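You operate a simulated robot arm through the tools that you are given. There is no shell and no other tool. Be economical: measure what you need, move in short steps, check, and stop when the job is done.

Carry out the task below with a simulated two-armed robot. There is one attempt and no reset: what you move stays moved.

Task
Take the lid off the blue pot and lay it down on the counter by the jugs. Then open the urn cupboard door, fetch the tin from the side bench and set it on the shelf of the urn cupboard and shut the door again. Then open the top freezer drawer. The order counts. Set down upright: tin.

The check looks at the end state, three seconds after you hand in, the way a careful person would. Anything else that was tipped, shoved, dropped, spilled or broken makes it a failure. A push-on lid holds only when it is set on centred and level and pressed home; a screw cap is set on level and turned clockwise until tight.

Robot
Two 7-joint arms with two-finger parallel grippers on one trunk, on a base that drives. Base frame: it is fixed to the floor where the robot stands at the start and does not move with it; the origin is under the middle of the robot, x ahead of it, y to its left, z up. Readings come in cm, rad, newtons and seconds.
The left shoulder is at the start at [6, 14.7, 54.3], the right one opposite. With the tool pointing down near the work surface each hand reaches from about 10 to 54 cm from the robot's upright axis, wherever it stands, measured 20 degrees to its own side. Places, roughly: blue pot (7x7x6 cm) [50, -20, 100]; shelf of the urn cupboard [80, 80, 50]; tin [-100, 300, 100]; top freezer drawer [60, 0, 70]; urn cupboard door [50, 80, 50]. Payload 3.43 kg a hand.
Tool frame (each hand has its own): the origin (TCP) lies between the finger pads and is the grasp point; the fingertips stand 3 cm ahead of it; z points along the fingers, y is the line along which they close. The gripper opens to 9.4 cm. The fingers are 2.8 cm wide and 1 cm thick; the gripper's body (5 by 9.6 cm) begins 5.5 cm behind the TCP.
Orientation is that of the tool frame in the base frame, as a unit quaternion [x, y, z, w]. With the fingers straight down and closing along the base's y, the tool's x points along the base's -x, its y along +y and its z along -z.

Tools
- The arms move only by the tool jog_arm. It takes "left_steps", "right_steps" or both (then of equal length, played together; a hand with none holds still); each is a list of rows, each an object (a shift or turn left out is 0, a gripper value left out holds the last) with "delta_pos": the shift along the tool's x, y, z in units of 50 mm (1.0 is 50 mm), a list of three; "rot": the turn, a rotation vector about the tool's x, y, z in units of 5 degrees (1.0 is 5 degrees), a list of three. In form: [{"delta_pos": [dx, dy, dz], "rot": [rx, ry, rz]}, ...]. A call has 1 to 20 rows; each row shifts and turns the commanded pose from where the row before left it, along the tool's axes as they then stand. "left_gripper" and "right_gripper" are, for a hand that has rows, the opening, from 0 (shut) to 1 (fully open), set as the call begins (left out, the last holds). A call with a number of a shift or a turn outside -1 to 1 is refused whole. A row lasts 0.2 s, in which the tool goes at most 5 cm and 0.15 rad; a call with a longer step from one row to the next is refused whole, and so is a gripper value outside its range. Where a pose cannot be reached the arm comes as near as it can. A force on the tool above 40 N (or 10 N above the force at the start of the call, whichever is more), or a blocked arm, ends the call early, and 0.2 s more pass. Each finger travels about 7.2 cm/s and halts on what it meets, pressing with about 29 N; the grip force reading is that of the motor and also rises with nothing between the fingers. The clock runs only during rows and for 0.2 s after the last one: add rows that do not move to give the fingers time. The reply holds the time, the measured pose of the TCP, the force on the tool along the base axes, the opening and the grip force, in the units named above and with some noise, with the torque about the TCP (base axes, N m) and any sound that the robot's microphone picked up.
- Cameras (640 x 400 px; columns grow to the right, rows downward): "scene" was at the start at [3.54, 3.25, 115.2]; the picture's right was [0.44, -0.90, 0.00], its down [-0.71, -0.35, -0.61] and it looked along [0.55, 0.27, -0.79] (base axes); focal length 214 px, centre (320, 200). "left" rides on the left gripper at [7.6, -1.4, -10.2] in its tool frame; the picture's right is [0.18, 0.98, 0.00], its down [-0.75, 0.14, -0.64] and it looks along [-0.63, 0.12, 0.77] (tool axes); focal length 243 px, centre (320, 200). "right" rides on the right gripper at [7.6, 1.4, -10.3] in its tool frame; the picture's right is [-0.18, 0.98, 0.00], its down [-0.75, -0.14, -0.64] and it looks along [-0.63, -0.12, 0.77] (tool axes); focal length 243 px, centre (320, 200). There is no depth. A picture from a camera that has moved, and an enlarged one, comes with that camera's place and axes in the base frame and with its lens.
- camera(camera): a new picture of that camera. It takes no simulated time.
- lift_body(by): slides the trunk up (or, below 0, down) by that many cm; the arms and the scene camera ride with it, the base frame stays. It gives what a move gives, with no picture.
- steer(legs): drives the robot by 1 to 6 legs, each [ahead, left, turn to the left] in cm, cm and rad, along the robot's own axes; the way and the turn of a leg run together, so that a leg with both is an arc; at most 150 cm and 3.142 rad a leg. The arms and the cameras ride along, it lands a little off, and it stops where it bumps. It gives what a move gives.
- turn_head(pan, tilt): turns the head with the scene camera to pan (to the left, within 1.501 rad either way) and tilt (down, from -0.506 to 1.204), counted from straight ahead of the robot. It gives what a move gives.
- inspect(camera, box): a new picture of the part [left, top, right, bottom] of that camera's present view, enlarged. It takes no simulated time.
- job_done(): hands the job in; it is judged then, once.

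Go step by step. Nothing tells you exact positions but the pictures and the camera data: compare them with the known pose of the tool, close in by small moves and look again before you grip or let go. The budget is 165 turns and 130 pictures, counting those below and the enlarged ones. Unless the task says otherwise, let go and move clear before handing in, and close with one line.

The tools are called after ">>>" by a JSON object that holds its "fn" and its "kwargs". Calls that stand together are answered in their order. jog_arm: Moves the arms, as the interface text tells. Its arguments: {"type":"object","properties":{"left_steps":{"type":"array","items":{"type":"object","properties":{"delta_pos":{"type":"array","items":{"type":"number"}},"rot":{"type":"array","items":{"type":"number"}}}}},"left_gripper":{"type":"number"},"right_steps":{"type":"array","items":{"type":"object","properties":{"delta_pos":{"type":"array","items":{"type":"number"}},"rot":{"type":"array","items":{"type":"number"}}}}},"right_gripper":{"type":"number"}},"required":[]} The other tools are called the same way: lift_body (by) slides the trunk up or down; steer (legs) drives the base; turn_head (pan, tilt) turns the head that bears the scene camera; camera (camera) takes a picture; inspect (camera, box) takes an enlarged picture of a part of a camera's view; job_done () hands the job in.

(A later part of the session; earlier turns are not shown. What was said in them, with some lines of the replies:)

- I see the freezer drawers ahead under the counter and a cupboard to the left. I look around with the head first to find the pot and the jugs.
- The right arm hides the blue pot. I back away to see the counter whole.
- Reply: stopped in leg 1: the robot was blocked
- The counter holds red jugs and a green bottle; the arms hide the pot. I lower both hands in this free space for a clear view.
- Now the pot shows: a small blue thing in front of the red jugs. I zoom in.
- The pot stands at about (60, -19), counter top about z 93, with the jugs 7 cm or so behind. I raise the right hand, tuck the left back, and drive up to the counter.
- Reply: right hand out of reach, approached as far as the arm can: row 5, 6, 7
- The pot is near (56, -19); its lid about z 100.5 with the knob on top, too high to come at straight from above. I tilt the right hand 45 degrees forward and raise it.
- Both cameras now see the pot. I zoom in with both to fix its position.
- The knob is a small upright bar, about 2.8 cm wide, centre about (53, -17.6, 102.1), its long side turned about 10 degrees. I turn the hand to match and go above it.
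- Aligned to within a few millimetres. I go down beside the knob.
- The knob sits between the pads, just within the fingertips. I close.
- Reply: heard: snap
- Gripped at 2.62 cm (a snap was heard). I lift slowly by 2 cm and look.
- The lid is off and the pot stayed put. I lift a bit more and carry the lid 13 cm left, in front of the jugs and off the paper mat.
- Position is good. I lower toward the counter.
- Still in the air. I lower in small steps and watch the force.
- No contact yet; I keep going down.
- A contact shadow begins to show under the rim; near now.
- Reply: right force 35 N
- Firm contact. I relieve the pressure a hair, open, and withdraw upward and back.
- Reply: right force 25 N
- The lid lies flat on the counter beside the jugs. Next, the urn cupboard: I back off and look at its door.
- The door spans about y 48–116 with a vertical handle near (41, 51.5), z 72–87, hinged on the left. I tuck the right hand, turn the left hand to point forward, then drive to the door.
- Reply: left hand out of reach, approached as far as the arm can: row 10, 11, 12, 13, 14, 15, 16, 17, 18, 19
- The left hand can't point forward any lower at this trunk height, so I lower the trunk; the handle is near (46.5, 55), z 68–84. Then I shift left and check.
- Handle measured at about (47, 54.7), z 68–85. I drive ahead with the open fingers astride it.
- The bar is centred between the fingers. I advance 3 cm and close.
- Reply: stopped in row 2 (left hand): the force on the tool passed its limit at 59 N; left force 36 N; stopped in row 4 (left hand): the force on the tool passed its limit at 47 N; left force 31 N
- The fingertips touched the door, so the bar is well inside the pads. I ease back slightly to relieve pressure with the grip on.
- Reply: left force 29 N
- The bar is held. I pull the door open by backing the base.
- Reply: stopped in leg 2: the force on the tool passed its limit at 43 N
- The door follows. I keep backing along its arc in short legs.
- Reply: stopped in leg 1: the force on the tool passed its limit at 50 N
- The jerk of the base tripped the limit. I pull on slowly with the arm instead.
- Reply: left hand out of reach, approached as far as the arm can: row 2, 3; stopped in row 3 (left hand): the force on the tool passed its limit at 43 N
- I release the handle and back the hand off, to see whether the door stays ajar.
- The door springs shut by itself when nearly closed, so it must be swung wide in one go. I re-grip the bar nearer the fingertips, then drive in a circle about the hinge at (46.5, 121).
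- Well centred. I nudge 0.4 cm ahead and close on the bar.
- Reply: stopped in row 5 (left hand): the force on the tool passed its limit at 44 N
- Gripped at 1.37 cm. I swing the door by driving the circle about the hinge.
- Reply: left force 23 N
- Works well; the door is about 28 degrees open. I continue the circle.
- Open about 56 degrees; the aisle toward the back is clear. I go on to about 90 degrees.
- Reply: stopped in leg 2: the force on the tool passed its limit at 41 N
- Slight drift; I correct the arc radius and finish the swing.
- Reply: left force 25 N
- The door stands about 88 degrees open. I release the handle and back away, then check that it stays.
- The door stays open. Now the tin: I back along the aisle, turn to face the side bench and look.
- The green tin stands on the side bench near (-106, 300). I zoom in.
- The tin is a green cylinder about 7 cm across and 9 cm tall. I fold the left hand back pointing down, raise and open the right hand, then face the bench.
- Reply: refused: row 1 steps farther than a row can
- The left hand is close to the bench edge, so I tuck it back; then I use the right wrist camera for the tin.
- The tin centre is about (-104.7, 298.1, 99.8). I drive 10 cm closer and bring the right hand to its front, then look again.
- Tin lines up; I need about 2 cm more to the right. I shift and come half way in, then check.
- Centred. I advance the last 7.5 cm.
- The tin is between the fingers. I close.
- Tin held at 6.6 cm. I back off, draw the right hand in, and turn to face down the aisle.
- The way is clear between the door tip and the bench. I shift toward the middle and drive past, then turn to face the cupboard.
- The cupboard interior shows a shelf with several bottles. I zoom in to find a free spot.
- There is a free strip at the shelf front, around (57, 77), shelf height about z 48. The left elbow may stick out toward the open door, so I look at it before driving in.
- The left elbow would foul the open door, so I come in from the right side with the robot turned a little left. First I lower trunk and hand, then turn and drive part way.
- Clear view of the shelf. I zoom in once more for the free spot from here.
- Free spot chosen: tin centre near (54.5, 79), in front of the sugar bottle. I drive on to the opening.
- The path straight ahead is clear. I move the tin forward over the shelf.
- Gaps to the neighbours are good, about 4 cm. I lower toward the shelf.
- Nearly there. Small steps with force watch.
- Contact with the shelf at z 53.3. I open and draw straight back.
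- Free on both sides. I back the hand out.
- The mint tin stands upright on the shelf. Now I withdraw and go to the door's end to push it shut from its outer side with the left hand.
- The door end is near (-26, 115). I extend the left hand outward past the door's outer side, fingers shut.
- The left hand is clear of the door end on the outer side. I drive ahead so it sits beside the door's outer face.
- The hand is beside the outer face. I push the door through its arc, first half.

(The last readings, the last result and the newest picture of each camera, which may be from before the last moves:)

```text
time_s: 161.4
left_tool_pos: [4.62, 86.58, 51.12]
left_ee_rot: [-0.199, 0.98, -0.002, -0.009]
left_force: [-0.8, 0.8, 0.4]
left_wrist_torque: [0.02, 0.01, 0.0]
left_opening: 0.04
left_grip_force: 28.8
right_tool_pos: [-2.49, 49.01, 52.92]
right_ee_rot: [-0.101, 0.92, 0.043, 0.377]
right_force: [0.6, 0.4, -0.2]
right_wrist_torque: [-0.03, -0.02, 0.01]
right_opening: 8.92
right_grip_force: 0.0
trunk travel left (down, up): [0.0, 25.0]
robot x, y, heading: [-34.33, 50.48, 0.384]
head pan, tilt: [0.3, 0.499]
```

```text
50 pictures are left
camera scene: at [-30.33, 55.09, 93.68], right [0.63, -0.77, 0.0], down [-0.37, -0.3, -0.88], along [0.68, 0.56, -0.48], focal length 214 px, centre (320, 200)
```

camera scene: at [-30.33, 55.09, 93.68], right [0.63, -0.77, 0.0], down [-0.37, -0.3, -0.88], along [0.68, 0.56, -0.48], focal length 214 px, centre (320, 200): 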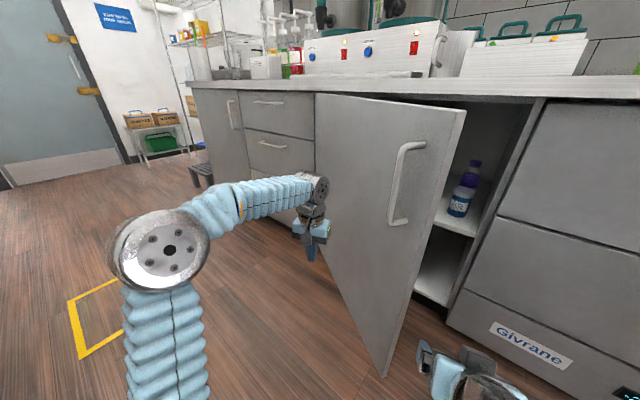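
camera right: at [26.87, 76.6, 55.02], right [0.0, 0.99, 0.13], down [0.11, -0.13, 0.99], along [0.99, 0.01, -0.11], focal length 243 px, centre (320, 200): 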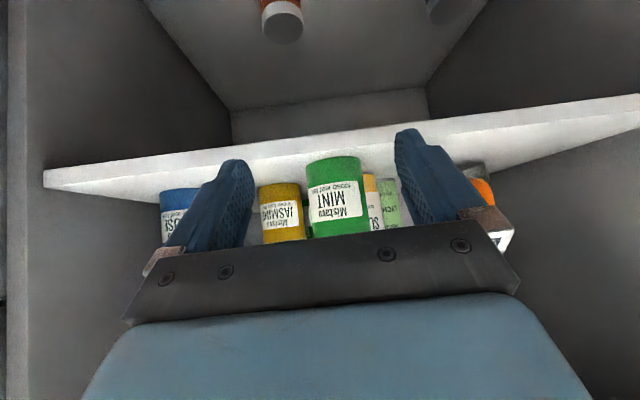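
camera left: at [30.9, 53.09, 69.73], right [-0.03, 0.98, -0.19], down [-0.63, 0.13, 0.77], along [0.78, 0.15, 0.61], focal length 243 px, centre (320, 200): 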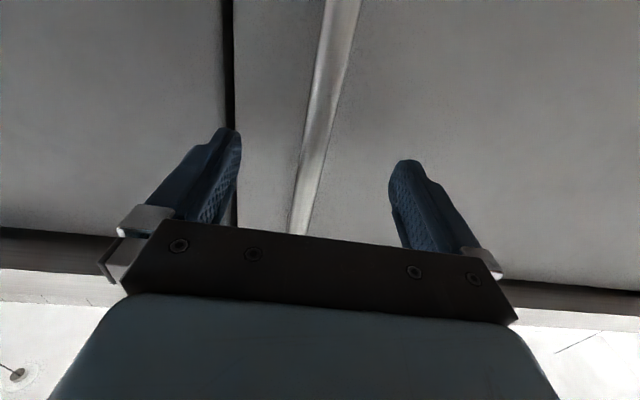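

Half shut and nothing touched. I carry on pushing.

>>> {"fn": "steer", "kwargs": {"legs": [[6.1, -12.8, 0], [9.1, -10.8, 0]]}}

>>> {"fn": "camera", "kwargs": {"camera": "scene"}}

```text
time_s: 163.7
left_tool_pos: [27.55, 70.51, 51.15]
left_ee_rot: [-0.199, 0.98, -0.001, -0.009]
left_force: [-0.2, 0.0, 0.6]
left_wrist_torque: [-0.02, -0.01, 0.01]
left_opening: 0.01
left_grip_force: 29.1
right_tool_pos: [20.72, 33.18, 53.01]
right_ee_rot: [-0.102, 0.92, 0.044, 0.377]
right_force: [-0.4, -0.3, -0.3]
right_wrist_torque: [0.01, 0.02, 0.02]
right_opening: 8.9
right_grip_force: 0.1
trunk travel left (down, up): [0.0, 25.0]
robot x, y, heading: [-11.71, 34.19, 0.385]
head pan, tilt: [0.3, 0.499]
```

```text
49 pictures are left
camera scene: at [-7.21, 39.02, 93.68], right [0.64, -0.77, 0.0], down [-0.37, -0.3, -0.88], along [0.68, 0.56, -0.48], focal length 214 px, centre (320, 200)
```

scene: 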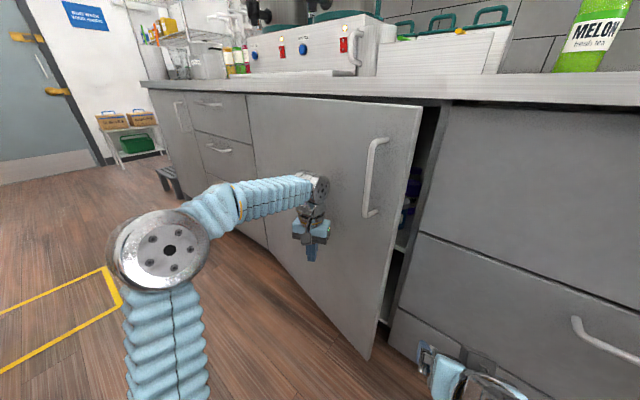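

About 15 degrees remain. I push on gently and see whether it closes.

>>> {"fn": "steer", "kwargs": {"legs": [[7.6, -5.2, 0]]}}

>>> {"fn": "camera", "kwargs": {"camera": "scene"}}

```text
time_s: 164.8
left_tool_pos: [36.55, 68.5, 51.09]
left_ee_rot: [-0.2, 0.98, -0.002, -0.008]
left_force: [0.1, -0.1, -0.1]
left_wrist_torque: [0.04, 0.0, 0.01]
left_opening: 0.0
left_grip_force: 28.8
right_tool_pos: [29.46, 30.95, 53.07]
right_ee_rot: [-0.102, 0.92, 0.044, 0.377]
right_force: [-0.2, -1.1, 0.2]
right_wrist_torque: [0.0, 0.04, -0.02]
right_opening: 8.95
right_grip_force: 0.2
trunk travel left (down, up): [0.0, 25.0]
robot x, y, heading: [-2.29, 32.45, 0.393]
head pan, tilt: [0.3, 0.499]
```

```text
48 pictures are left
camera scene: at [1.66, 36.93, 93.68], right [0.64, -0.77, 0.0], down [-0.37, -0.3, -0.88], along [0.68, 0.56, -0.48], focal length 214 px, centre (320, 200)
```

scene: 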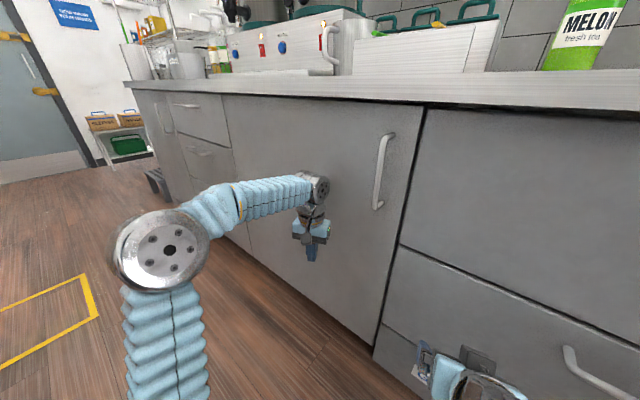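

The door has swung shut. I check the gap close up.

>>> {"fn": "inspect", "kwargs": {"camera": "scene", "box": [200, 80, 460, 350]}}

```text
1.48 times, centred on (330, 215) of scene
camera zoom: at [1.66, 36.93, 93.68], right [0.64, -0.77, 0.0], down [-0.37, -0.3, -0.88], along [0.68, 0.56, -0.48], focal length 318 px, centre (305, 178)
```

zoom: 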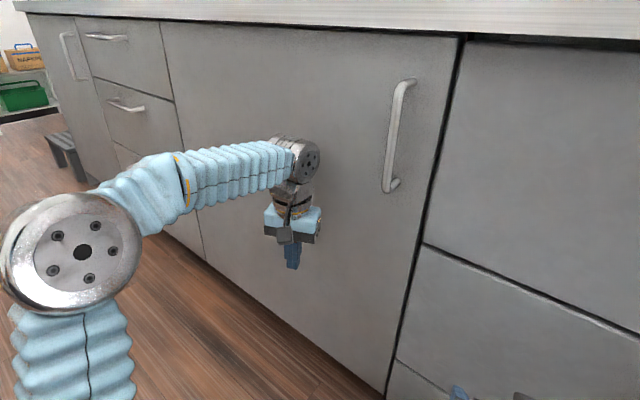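

The urn door looks flush. Now the freezer's top drawer: its bar handle runs level at about z 85, y -16 to 16. I back off and line up so the left hand meets the handle's middle.

>>> {"fn": "steer", "kwargs": {"legs": [[-25, 10, 0], [0, 0, -0.39], [0, -51, 0]]}}

>>> {"fn": "lift_body", "kwargs": {"by": 14}}

>>> {"fn": "jog_arm", "kwargs": {"left_steps": [{"delta_pos": [0.9, 0, 0]}, {"delta_pos": [0.9, 0, 0]}, {"delta_pos": [0, 0, -1]}, {"delta_pos": [0, 0, -1]}, {"rot": [0, -1, 0]}, {"rot": [0, -1, 0]}, {"rot": [0, -1, 0]}, {"rot": [0, -1, 0]}, {"rot": [0, -1, 0]}, {"rot": [0, -1, 0]}, {"rot": [0, -1, 0]}, {"rot": [0, -1, 0]}, {"rot": [0, -1, 0]}, {"rot": [0, -1, 0]}, {"rot": [0, -1, 0]}, {"rot": [0, -1, 0]}, {"rot": [0, -1, 0]}, {"rot": [0, -1, 0]}, {"rot": [0, -1, 0]}, {"rot": [0, -1, 0]}], "left_gripper": 1}}

>>> {"fn": "turn_head", "kwargs": {"pan": 0.1, "tilt": 0.5}}

>>> {"fn": "camera", "kwargs": {"camera": "scene"}}

```text
time_s: 170.5
left_tool_pos: [20.59, -0.21, 51.03]
left_ee_rot: [-0.016, 1.0, 0.0, -0.009]
left_force: [0.1, 0.0, 0.5]
left_wrist_torque: [0.02, -0.04, -0.03]
left_opening: 0.01
left_grip_force: 29.0
right_tool_pos: [0.33, -32.63, 53.03]
right_ee_rot: [0.071, 0.923, -0.027, 0.378]
right_force: [-0.4, 0.3, 0.9]
right_wrist_torque: [0.0, 0.0, 0.0]
right_opening: 8.91
right_grip_force: 0.1
trunk travel left (down, up): [0.0, 25.0]
robot x, y, heading: [-28.84, -20.19, 0.021]
head pan, tilt: [0.3, 0.499]
```

```text
time_s: 172.2
left_tool_pos: [20.54, -0.19, 65.04]
left_ee_rot: [-0.015, 1.0, 0.0, -0.009]
left_force: [-0.9, 0.6, -0.1]
left_wrist_torque: [0.0, 0.04, 0.0]
left_opening: 0.01
left_grip_force: 29.4
right_tool_pos: [0.37, -32.62, 67.05]
right_ee_rot: [0.069, 0.923, -0.026, 0.378]
right_force: [-0.5, 0.2, 0.5]
right_wrist_torque: [0.03, 0.0, 0.0]
right_opening: 8.94
right_grip_force: 0.0
trunk travel left (down, up): [-14.0, 11.0]
robot x, y, heading: [-28.99, -19.85, 0.012]
head pan, tilt: [0.3, 0.499]
```

```text
time_s: 176.3
left_tool_pos: [12.07, -0.72, 75.6]
left_ee_rot: [-0.012, 0.772, 0.009, 0.635]
left_force: [-0.1, -1.1, 0.0]
left_wrist_torque: [-0.02, -0.01, 0.0]
left_opening: 9.38
left_grip_force: 0.0
left hand out of reach, approached as far as the arm can: row 20
right_tool_pos: [0.36, -32.55, 67.0]
right_ee_rot: [0.07, 0.923, -0.027, 0.378]
right_force: [0.7, -0.1, 0.1]
right_wrist_torque: [0.0, -0.05, -0.02]
right_opening: 8.92
right_grip_force: 0.0
trunk travel left (down, up): [-14.0, 11.0]
robot x, y, heading: [-28.5, -19.54, 0.013]
head pan, tilt: [0.3, 0.499]
```

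```text
time_s: 177.1
left_tool_pos: [12.11, -0.65, 75.58]
left_ee_rot: [-0.011, 0.773, 0.009, 0.635]
left_force: [-0.2, 0.4, 0.1]
left_wrist_torque: [-0.02, -0.01, 0.0]
left_opening: 9.39
left_grip_force: 0.1
right_tool_pos: [0.23, -32.7, 67.0]
right_ee_rot: [0.071, 0.923, -0.027, 0.378]
right_force: [0.1, -0.3, 0.6]
right_wrist_torque: [-0.03, -0.02, -0.05]
right_opening: 8.93
right_grip_force: 0.1
trunk travel left (down, up): [-14.0, 11.0]
robot x, y, heading: [-29.05, -19.7, 0.016]
head pan, tilt: [0.099, 0.499]
```

```text
46 pictures are left
camera scene: at [-22.98, -18.81, 107.68], right [0.12, -0.99, 0.0], down [-0.48, -0.06, -0.88], along [0.87, 0.1, -0.48], focal length 214 px, centre (320, 200)
```

scene: 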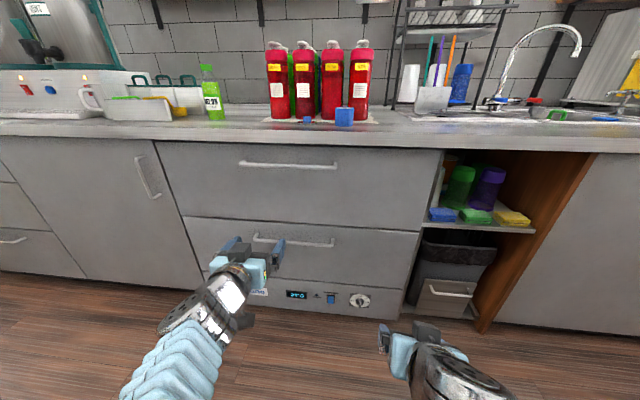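

Good view: the urn door is shut, and the drawer bar is at about (43, -16..16, 84). I raise the hand to that height and roll it a quarter turn so the fingers close up and down.

>>> {"fn": "jog_arm", "kwargs": {"left_steps": [{"delta_pos": [-0.82, 0, -0.16]}, {"delta_pos": [-0.82, 0, -0.16]}, {"rot": [0, -1, 0]}, {"rot": [0, -1, 0]}, {"rot": [0, -0.2, 0]}]}}

>>> {"fn": "jog_arm", "kwargs": {"left_steps": [{"rot": [0, 0, 1]}, {"rot": [0, 0, 1]}, {"rot": [0, 0, 1]}, {"rot": [0, 0, 1]}, {"rot": [0, 0, 1]}, {"rot": [0, 0, 1]}, {"rot": [0, 0, 1]}, {"rot": [0, 0, 1]}, {"rot": [0, 0, 1]}, {"rot": [0, 0, 1]}, {"rot": [0, 0, 1]}, {"rot": [0, 0, 1]}, {"rot": [0, 0, 1]}, {"rot": [0, 0, 1]}, {"rot": [0, 0, 1]}, {"rot": [0, 0, 1]}, {"rot": [0, 0, 1]}, {"rot": [0, 0, 1]}]}}

>>> {"fn": "camera", "kwargs": {"camera": "left"}}

>>> {"fn": "camera", "kwargs": {"camera": "scene"}}

```text
time_s: 178.3
left_tool_pos: [12.14, -0.51, 84.21]
left_ee_rot: [-0.01, 0.707, 0.009, 0.708]
left_force: [0.4, -0.4, 0.4]
left_wrist_torque: [0.0, -0.02, 0.0]
left_opening: 9.42
left_grip_force: 0.0
right_tool_pos: [0.29, -32.68, 67.0]
right_ee_rot: [0.069, 0.923, -0.026, 0.378]
right_force: [0.1, 0.2, 0.2]
right_wrist_torque: [-0.01, 0.03, 0.0]
right_opening: 8.94
right_grip_force: 0.0
trunk travel left (down, up): [-14.0, 11.0]
robot x, y, heading: [-29.01, -19.64, 0.017]
head pan, tilt: [0.099, 0.499]
```

```text
time_s: 182.1
left_tool_pos: [11.95, -0.58, 83.96]
left_ee_rot: [0.493, 0.506, 0.508, 0.492]
left_force: [0.2, 0.0, -0.7]
left_wrist_torque: [0.01, 0.01, 0.0]
left_opening: 9.4
left_grip_force: 0.0
right_tool_pos: [0.37, -32.62, 67.04]
right_ee_rot: [0.071, 0.923, -0.027, 0.378]
right_force: [-0.9, -0.2, 0.3]
right_wrist_torque: [0.02, -0.01, -0.02]
right_opening: 8.95
right_grip_force: 0.1
trunk travel left (down, up): [-14.0, 11.0]
robot x, y, heading: [-28.57, -19.61, 0.019]
head pan, tilt: [0.099, 0.499]
```

```text
45 pictures are left
camera left: at [1.57, 6.75, 82.69], right [-0.01, 0.18, 0.98], down [-0.62, -0.77, 0.14], along [0.78, -0.61, 0.12], focal length 243 px, centre (320, 200)
```

left: 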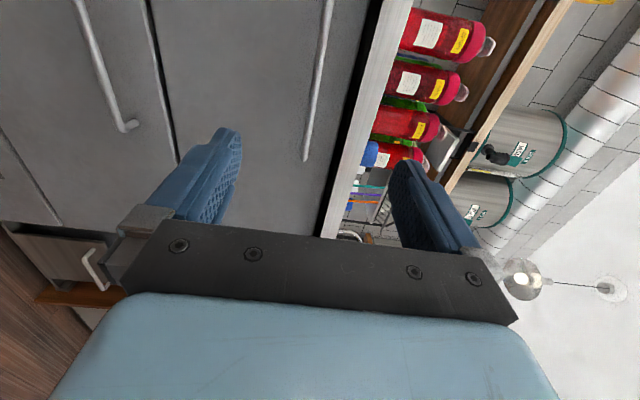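

```text
44 pictures are left
camera scene: at [-22.99, -18.81, 107.68], right [0.11, -0.99, 0.0], down [-0.48, -0.05, -0.88], along [0.87, 0.1, -0.48], focal length 214 px, centre (320, 200)
```

scene: 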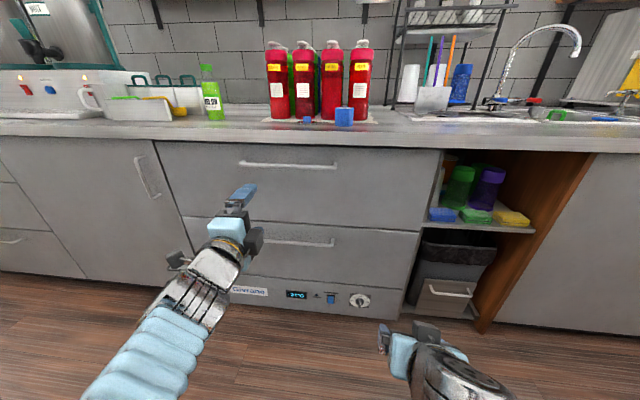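

The bar lines up with the hand's height. I narrow the opening and drive ahead.

>>> {"fn": "jog_arm", "kwargs": {"left_steps": [{}, {}, {}], "left_gripper": 0.62}}

>>> {"fn": "steer", "kwargs": {"legs": [[18, 0, -0.015]]}}

>>> {"fn": "camera", "kwargs": {"camera": "left"}}

```text
time_s: 182.9
left_tool_pos: [12.07, -0.52, 83.85]
left_ee_rot: [0.492, 0.508, 0.507, 0.493]
left_force: [-0.2, 0.0, -1.3]
left_wrist_torque: [0.01, 0.01, -0.03]
left_opening: 5.83
left_grip_force: 0.0
right_tool_pos: [0.3, -32.61, 66.98]
right_ee_rot: [0.069, 0.923, -0.026, 0.378]
right_force: [0.8, 0.0, -0.7]
right_wrist_torque: [-0.01, -0.02, -0.02]
right_opening: 8.94
right_grip_force: 0.0
trunk travel left (down, up): [-14.0, 11.0]
robot x, y, heading: [-29.01, -19.9, 0.016]
head pan, tilt: [0.099, 0.499]
```

```text
time_s: 184.4
left_tool_pos: [30.65, -1.42, 83.96]
left_ee_rot: [0.499, 0.502, 0.501, 0.498]
left_force: [-0.1, -0.5, -0.4]
left_wrist_torque: [0.0, 0.01, -0.03]
left_opening: 5.85
left_grip_force: 0.0
right_tool_pos: [18.25, -33.12, 66.99]
right_ee_rot: [0.08, 0.922, -0.031, 0.378]
right_force: [0.1, -0.1, -0.5]
right_wrist_torque: [-0.02, 0.02, -0.04]
right_opening: 8.91
right_grip_force: 0.0
trunk travel left (down, up): [-14.0, 11.0]
robot x, y, heading: [-10.91, -19.59, -0.006]
head pan, tilt: [0.099, 0.499]
```

```text
43 pictures are left
camera left: at [20.27, 6.13, 82.67], right [0.0, 0.18, 0.98], down [-0.64, -0.76, 0.14], along [0.77, -0.63, 0.12], focal length 243 px, centre (320, 200)
```

left: 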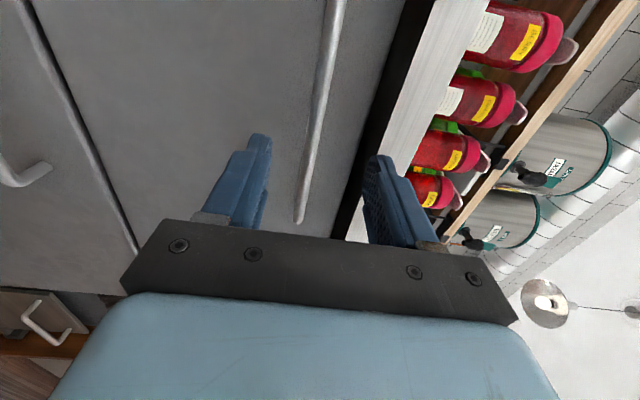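

Bar centred at z 84. I drive 9 cm more, then ease in with the arm.

>>> {"fn": "steer", "kwargs": {"legs": [[9, 0, 0]]}}

>>> {"fn": "jog_arm", "kwargs": {"left_steps": [{"delta_pos": [0, 0, 0.15]}, {"delta_pos": [0, 0, 0.15]}, {}]}}

>>> {"fn": "camera", "kwargs": {"camera": "left"}}

```text
time_s: 185.5
left_tool_pos: [39.73, -1.54, 84.02]
left_ee_rot: [0.499, 0.501, 0.501, 0.499]
left_force: [0.2, 0.4, -0.6]
left_wrist_torque: [0.02, 0.0, 0.0]
left_opening: 5.83
left_grip_force: 0.0
right_tool_pos: [27.28, -33.34, 67.05]
right_ee_rot: [0.08, 0.922, -0.031, 0.377]
right_force: [-0.2, 0.9, -0.7]
right_wrist_torque: [-0.01, -0.02, 0.0]
right_opening: 8.92
right_grip_force: 0.1
trunk travel left (down, up): [-14.0, 11.0]
robot x, y, heading: [-1.62, -20.02, -0.012]
head pan, tilt: [0.099, 0.499]
```

```text
time_s: 186.3
left_tool_pos: [41.16, -1.58, 84.04]
left_ee_rot: [0.498, 0.501, 0.502, 0.498]
left_force: [-0.6, 0.6, -0.3]
left_wrist_torque: [0.02, -0.01, -0.03]
left_opening: 5.83
left_grip_force: 0.1
right_tool_pos: [27.11, -33.4, 67.05]
right_ee_rot: [0.08, 0.922, -0.031, 0.377]
right_force: [-0.5, 0.1, -0.3]
right_wrist_torque: [0.04, 0.0, 0.02]
right_opening: 8.93
right_grip_force: 0.1
trunk travel left (down, up): [-14.0, 11.0]
robot x, y, heading: [-1.71, -19.8, -0.006]
head pan, tilt: [0.099, 0.499]
```

```text
42 pictures are left
camera left: at [30.89, 6.04, 82.65], right [0.0, 0.18, 0.98], down [-0.64, -0.76, 0.14], along [0.77, -0.63, 0.12], focal length 243 px, centre (320, 200)
```

left: 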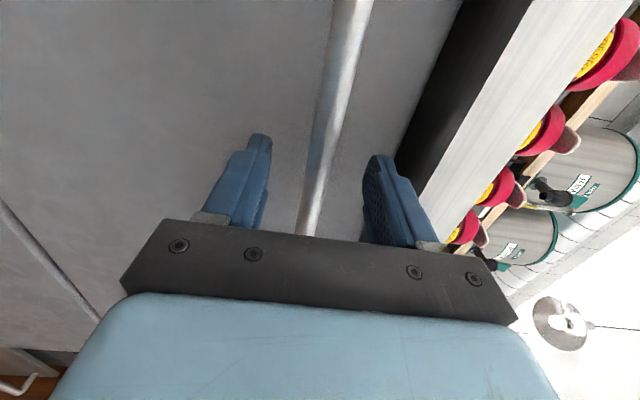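

The bar is between the fingers. I close on it.

>>> {"fn": "jog_arm", "kwargs": {"left_steps": [{"delta_pos": [0, 0, 0.06]}, {}, {}, {}, {}], "left_gripper": 0}}

>>> {"fn": "inspect", "kwargs": {"camera": "left", "box": [220, 80, 420, 260]}}

```text
time_s: 187.5
left_tool_pos: [41.46, -1.62, 83.83]
left_ee_rot: [0.5, 0.502, 0.501, 0.497]
left_force: [-11.6, -5.3, -23.6]
left_wrist_torque: [0.01, 0.16, -0.63]
left_opening: 1.36
left_grip_force: 45.2
right_tool_pos: [27.16, -33.35, 67.05]
right_ee_rot: [0.08, 0.922, -0.031, 0.378]
right_force: [-0.5, 0.4, -0.9]
right_wrist_torque: [0.03, 0.02, 0.0]
right_opening: 8.91
right_grip_force: 0.1
trunk travel left (down, up): [-14.0, 11.0]
robot x, y, heading: [-1.41, -19.75, -0.012]
head pan, tilt: [0.099, 0.499]
```

```text
2.22 times, centred on (320, 170) of left
camera zoom: at [31.2, 5.97, 82.5], right [0.0, 0.18, 0.98], down [-0.64, -0.76, 0.14], along [0.77, -0.63, 0.11], focal length 539 px, centre (320, 267)
```

zoom: 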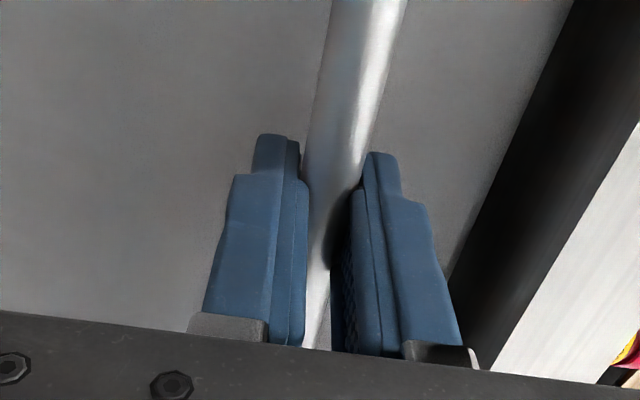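

Gripped at 1.36 cm. I ease the vertical strain and pull the drawer with the base.

>>> {"fn": "jog_arm", "kwargs": {"left_steps": [{"delta_pos": [0, -0.05, 0]}, {}]}}

>>> {"fn": "steer", "kwargs": {"legs": [[-5, 0, 0], [-6, 0, 0], [-6, 0, 0], [-6, 0, 0]]}}

>>> {"fn": "camera", "kwargs": {"camera": "scene"}}

```text
time_s: 188.1
left_tool_pos: [41.38, -1.52, 83.88]
left_ee_rot: [0.499, 0.501, 0.501, 0.499]
left_force: [-2.8, -8.5, -12.0]
left_wrist_torque: [-0.02, 0.13, 0.55]
left_opening: 1.38
left_grip_force: 45.3
right_tool_pos: [27.22, -33.43, 67.09]
right_ee_rot: [0.081, 0.922, -0.031, 0.377]
right_force: [-0.1, -0.8, 1.1]
right_wrist_torque: [-0.01, 0.02, 0.02]
right_opening: 8.93
right_grip_force: 0.0
trunk travel left (down, up): [-14.0, 11.0]
robot x, y, heading: [-1.52, -19.49, -0.006]
head pan, tilt: [0.099, 0.499]
```

```text
time_s: 190.7
left_tool_pos: [18.37, -1.6, 83.75]
left_ee_rot: [0.501, 0.499, 0.501, 0.499]
left_force: [-0.9, -26.3, -1.2]
left_wrist_torque: [-0.36, 0.01, -1.34]
left_opening: 1.39
left_grip_force: 45.2
right_tool_pos: [4.16, -33.29, 67.04]
right_ee_rot: [0.082, 0.922, -0.031, 0.377]
right_force: [-0.6, -0.4, 0.3]
right_wrist_torque: [0.0, 0.01, 0.03]
right_opening: 8.94
right_grip_force: 0.2
trunk travel left (down, up): [-14.0, 11.0]
robot x, y, heading: [-24.25, -19.4, -0.01]
head pan, tilt: [0.099, 0.499]
```

```text
40 pictures are left
camera scene: at [-18.77, -18.93, 107.68], right [0.09, -1.0, 0.0], down [-0.48, -0.04, -0.88], along [0.87, 0.08, -0.48], focal length 214 px, centre (320, 200)
```

scene: 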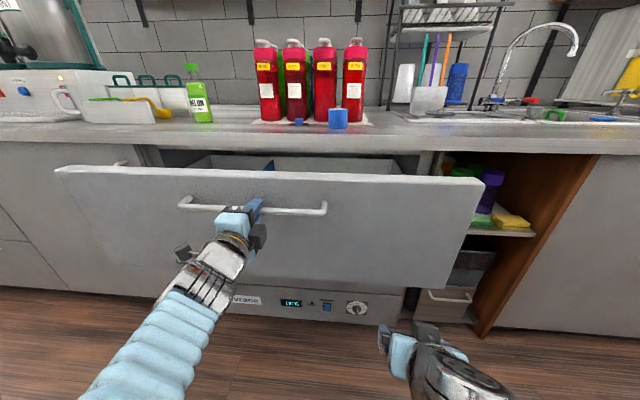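

The drawer is 23 cm open. I pull a little more.

>>> {"fn": "steer", "kwargs": {"legs": [[-5, 0.2, 0], [-5, 0.2, 0]]}}

>>> {"fn": "jog_arm", "kwargs": {"left_steps": [{}, {}, {}], "left_gripper": 0.62}}

>>> {"fn": "camera", "kwargs": {"camera": "left"}}

```text
time_s: 192.3
left_tool_pos: [8.72, -1.57, 83.85]
left_ee_rot: [0.502, 0.496, 0.499, 0.503]
left_force: [-1.3, -2.1, 0.5]
left_wrist_torque: [-0.4, 0.02, 0.76]
left_opening: 1.36
left_grip_force: 45.0
right_tool_pos: [-5.64, -32.72, 67.08]
right_ee_rot: [0.082, 0.922, -0.031, 0.378]
right_force: [-0.2, 0.7, 0.5]
right_wrist_torque: [0.01, 0.0, -0.01]
right_opening: 8.93
right_grip_force: 0.0
trunk travel left (down, up): [-14.0, 11.0]
robot x, y, heading: [-34.18, -18.9, -0.01]
head pan, tilt: [0.099, 0.499]
stopped in leg 2: the force on the tool passed its limit at 41 N (the readings are from after the stop); the commanded pose is now the measured one
```

```text
time_s: 193.1
left_tool_pos: [8.79, -1.67, 83.69]
left_ee_rot: [0.503, 0.496, 0.499, 0.503]
left_force: [-0.3, -0.4, 0.2]
left_wrist_torque: [-0.01, 0.02, -0.01]
left_opening: 5.86
left_grip_force: 0.0
right_tool_pos: [-5.56, -32.79, 67.07]
right_ee_rot: [0.082, 0.922, -0.031, 0.377]
right_force: [-0.3, -0.7, -0.4]
right_wrist_torque: [0.04, 0.02, 0.01]
right_opening: 8.91
right_grip_force: 0.1
trunk travel left (down, up): [-14.0, 11.0]
robot x, y, heading: [-34.36, -19.08, -0.013]
head pan, tilt: [0.099, 0.499]
```

```text
39 pictures are left
camera left: at [-1.38, 6.23, 82.43], right [0.0, 0.18, 0.98], down [-0.65, -0.75, 0.14], along [0.76, -0.64, 0.12], focal length 243 px, centre (320, 200)
```

left: 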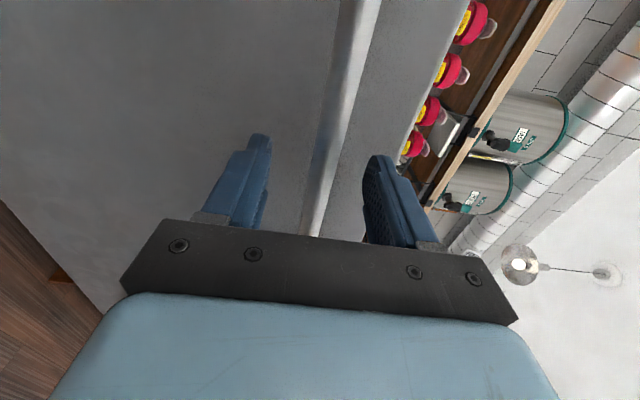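

Open 33 cm and released. I back the hand off the bar: 3 cm with the base, then more with the arm.

>>> {"fn": "steer", "kwargs": {"legs": [[-3, 0, 0]]}}

>>> {"fn": "jog_arm", "kwargs": {"left_steps": [{"delta_pos": [0, 0, -0.2]}, {"delta_pos": [0, 0, -0.2]}, {"delta_pos": [0, 0, -0.2]}, {"delta_pos": [0, 0, -0.2]}, {}]}}

>>> {"fn": "camera", "kwargs": {"camera": "left"}}

>>> {"fn": "camera", "kwargs": {"camera": "scene"}}

```text
time_s: 193.9
left_tool_pos: [5.67, -1.39, 83.89]
left_ee_rot: [0.503, 0.496, 0.499, 0.502]
left_force: [-0.2, 0.5, 1.4]
left_wrist_torque: [-0.02, -0.01, 0.01]
left_opening: 5.86
left_grip_force: 0.1
right_tool_pos: [-8.61, -32.71, 67.04]
right_ee_rot: [0.081, 0.922, -0.032, 0.378]
right_force: [-0.9, 0.1, 0.0]
right_wrist_torque: [-0.03, 0.01, 0.02]
right_opening: 8.95
right_grip_force: 0.1
trunk travel left (down, up): [-14.0, 11.0]
robot x, y, heading: [-37.17, -19.24, -0.013]
head pan, tilt: [0.099, 0.499]
```

```text
time_s: 195.1
left_tool_pos: [1.61, -1.44, 83.84]
left_ee_rot: [0.503, 0.496, 0.499, 0.502]
left_force: [1.1, -0.3, 0.7]
left_wrist_torque: [-0.01, -0.01, -0.01]
left_opening: 5.85
left_grip_force: 0.0
right_tool_pos: [-8.58, -32.7, 66.93]
right_ee_rot: [0.082, 0.922, -0.032, 0.377]
right_force: [0.0, 0.6, 0.4]
right_wrist_torque: [-0.02, 0.0, 0.01]
right_opening: 8.96
right_grip_force: 0.0
trunk travel left (down, up): [-14.0, 11.0]
robot x, y, heading: [-36.8, -18.87, -0.007]
head pan, tilt: [0.099, 0.499]
```

```text
38 pictures are left
camera left: at [-8.53, 6.27, 82.42], right [0.0, 0.18, 0.98], down [-0.65, -0.75, 0.14], along [0.76, -0.64, 0.12], focal length 243 px, centre (320, 200)
```

left: 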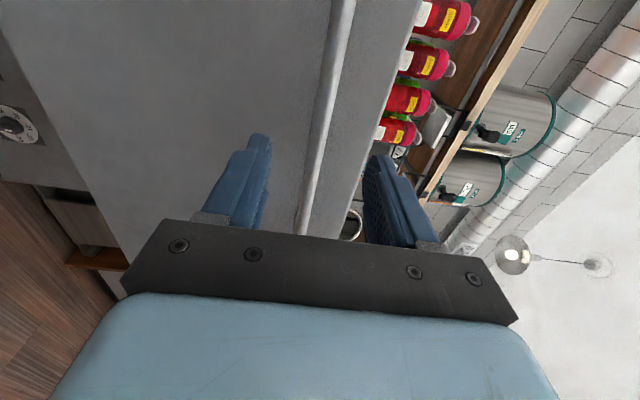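

```text
37 pictures are left
camera scene: at [-31.54, -18.28, 107.68], right [0.09, -1.0, 0.0], down [-0.48, -0.04, -0.88], along [0.87, 0.08, -0.48], focal length 214 px, centre (320, 200)
```

scene: 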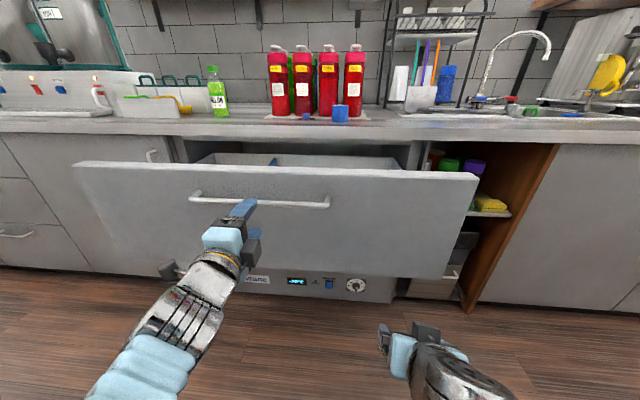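

The hand is clear and the drawer stays open. I check the urn door and the lid once more.

>>> {"fn": "inspect", "kwargs": {"camera": "scene", "box": [40, 80, 380, 280]}}

>>> {"fn": "steer", "kwargs": {"legs": [[0, 45, 0]]}}

>>> {"fn": "turn_head", "kwargs": {"pan": 0.4, "tilt": 0.5}}

>>> {"fn": "camera", "kwargs": {"camera": "scene"}}

```text
1.88 times, centred on (210, 180) of scene
camera zoom: at [-31.54, -18.28, 107.68], right [0.09, -1.0, 0.0], down [-0.48, -0.04, -0.88], along [0.87, 0.08, -0.48], focal length 404 px, centre (527, 238)
```

zoom: 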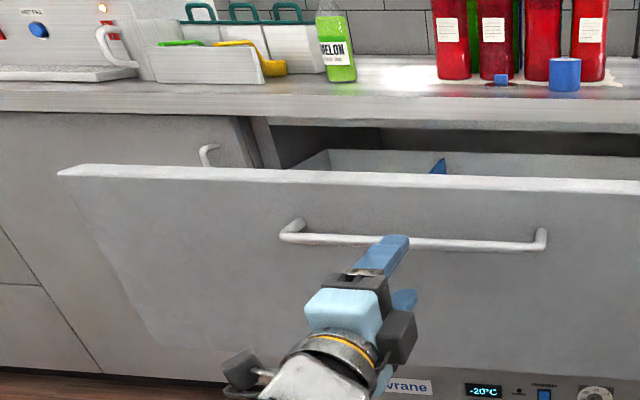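

```text
time_s: 197.7
left_tool_pos: [2.0, 42.05, 83.72]
left_ee_rot: [0.502, 0.498, 0.5, 0.501]
left_force: [-0.6, 0.3, 0.1]
left_wrist_torque: [-0.04, -0.02, -0.01]
left_opening: 5.82
left_grip_force: 0.1
right_tool_pos: [-8.2, 10.65, 67.05]
right_ee_rot: [0.08, 0.922, -0.03, 0.378]
right_force: [0.2, -0.1, 1.2]
right_wrist_torque: [0.01, 0.0, -0.01]
right_opening: 8.92
right_grip_force: 0.0
trunk travel left (down, up): [-14.0, 11.0]
robot x, y, heading: [-37.13, 24.49, -0.006]
head pan, tilt: [0.099, 0.499]
```

```text
time_s: 198.5
left_tool_pos: [1.94, 42.06, 83.82]
left_ee_rot: [0.501, 0.498, 0.5, 0.501]
left_force: [0.7, -0.4, -0.2]
left_wrist_torque: [0.0, 0.01, 0.0]
left_opening: 5.84
left_grip_force: 0.1
right_tool_pos: [-8.16, 10.57, 67.08]
right_ee_rot: [0.079, 0.922, -0.03, 0.378]
right_force: [0.1, 0.5, 0.8]
right_wrist_torque: [0.02, 0.04, -0.01]
right_opening: 8.94
right_grip_force: 0.0
trunk travel left (down, up): [-14.0, 11.0]
robot x, y, heading: [-37.27, 24.54, -0.006]
head pan, tilt: [0.4, 0.499]
```

```text
35 pictures are left
camera scene: at [-31.84, 27.67, 107.68], right [0.38, -0.92, 0.0], down [-0.44, -0.18, -0.88], along [0.81, 0.34, -0.48], focal length 214 px, centre (320, 200)
```

scene: 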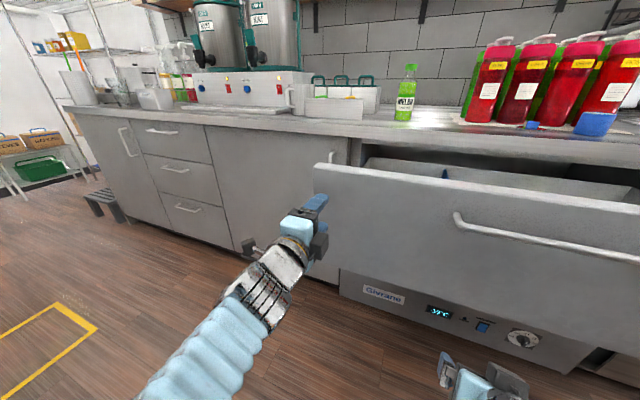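

>>> {"fn": "inspect", "kwargs": {"camera": "scene", "box": [180, 100, 400, 290]}}

```text
2.11 times, centred on (290, 195) of scene
camera zoom: at [-31.84, 27.67, 107.68], right [0.38, -0.92, 0.0], down [-0.44, -0.18, -0.88], along [0.81, 0.34, -0.48], focal length 452 px, centre (383, 210)
```

zoom: 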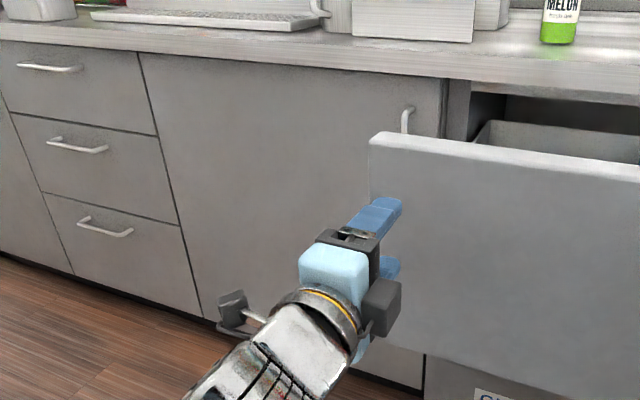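

The urn door is flush, the tin is inside upright, the lid lies by the jugs, the top freezer drawer is open, and both hands are clear.

>>> {"fn": "job_done", "kwargs": {}}

```text
The job is handed in.
```

The job is handed in. The lid is off the blue pot and lying on the counter in front of the jugs. The mint tin stands upright on the urn cupboard shelf with the door shut, and the top freezer drawer is open about 33 cm. While backing up early on, the robot's base bumped something behind it, probably the black fridge. I saw no damage in later pictures.
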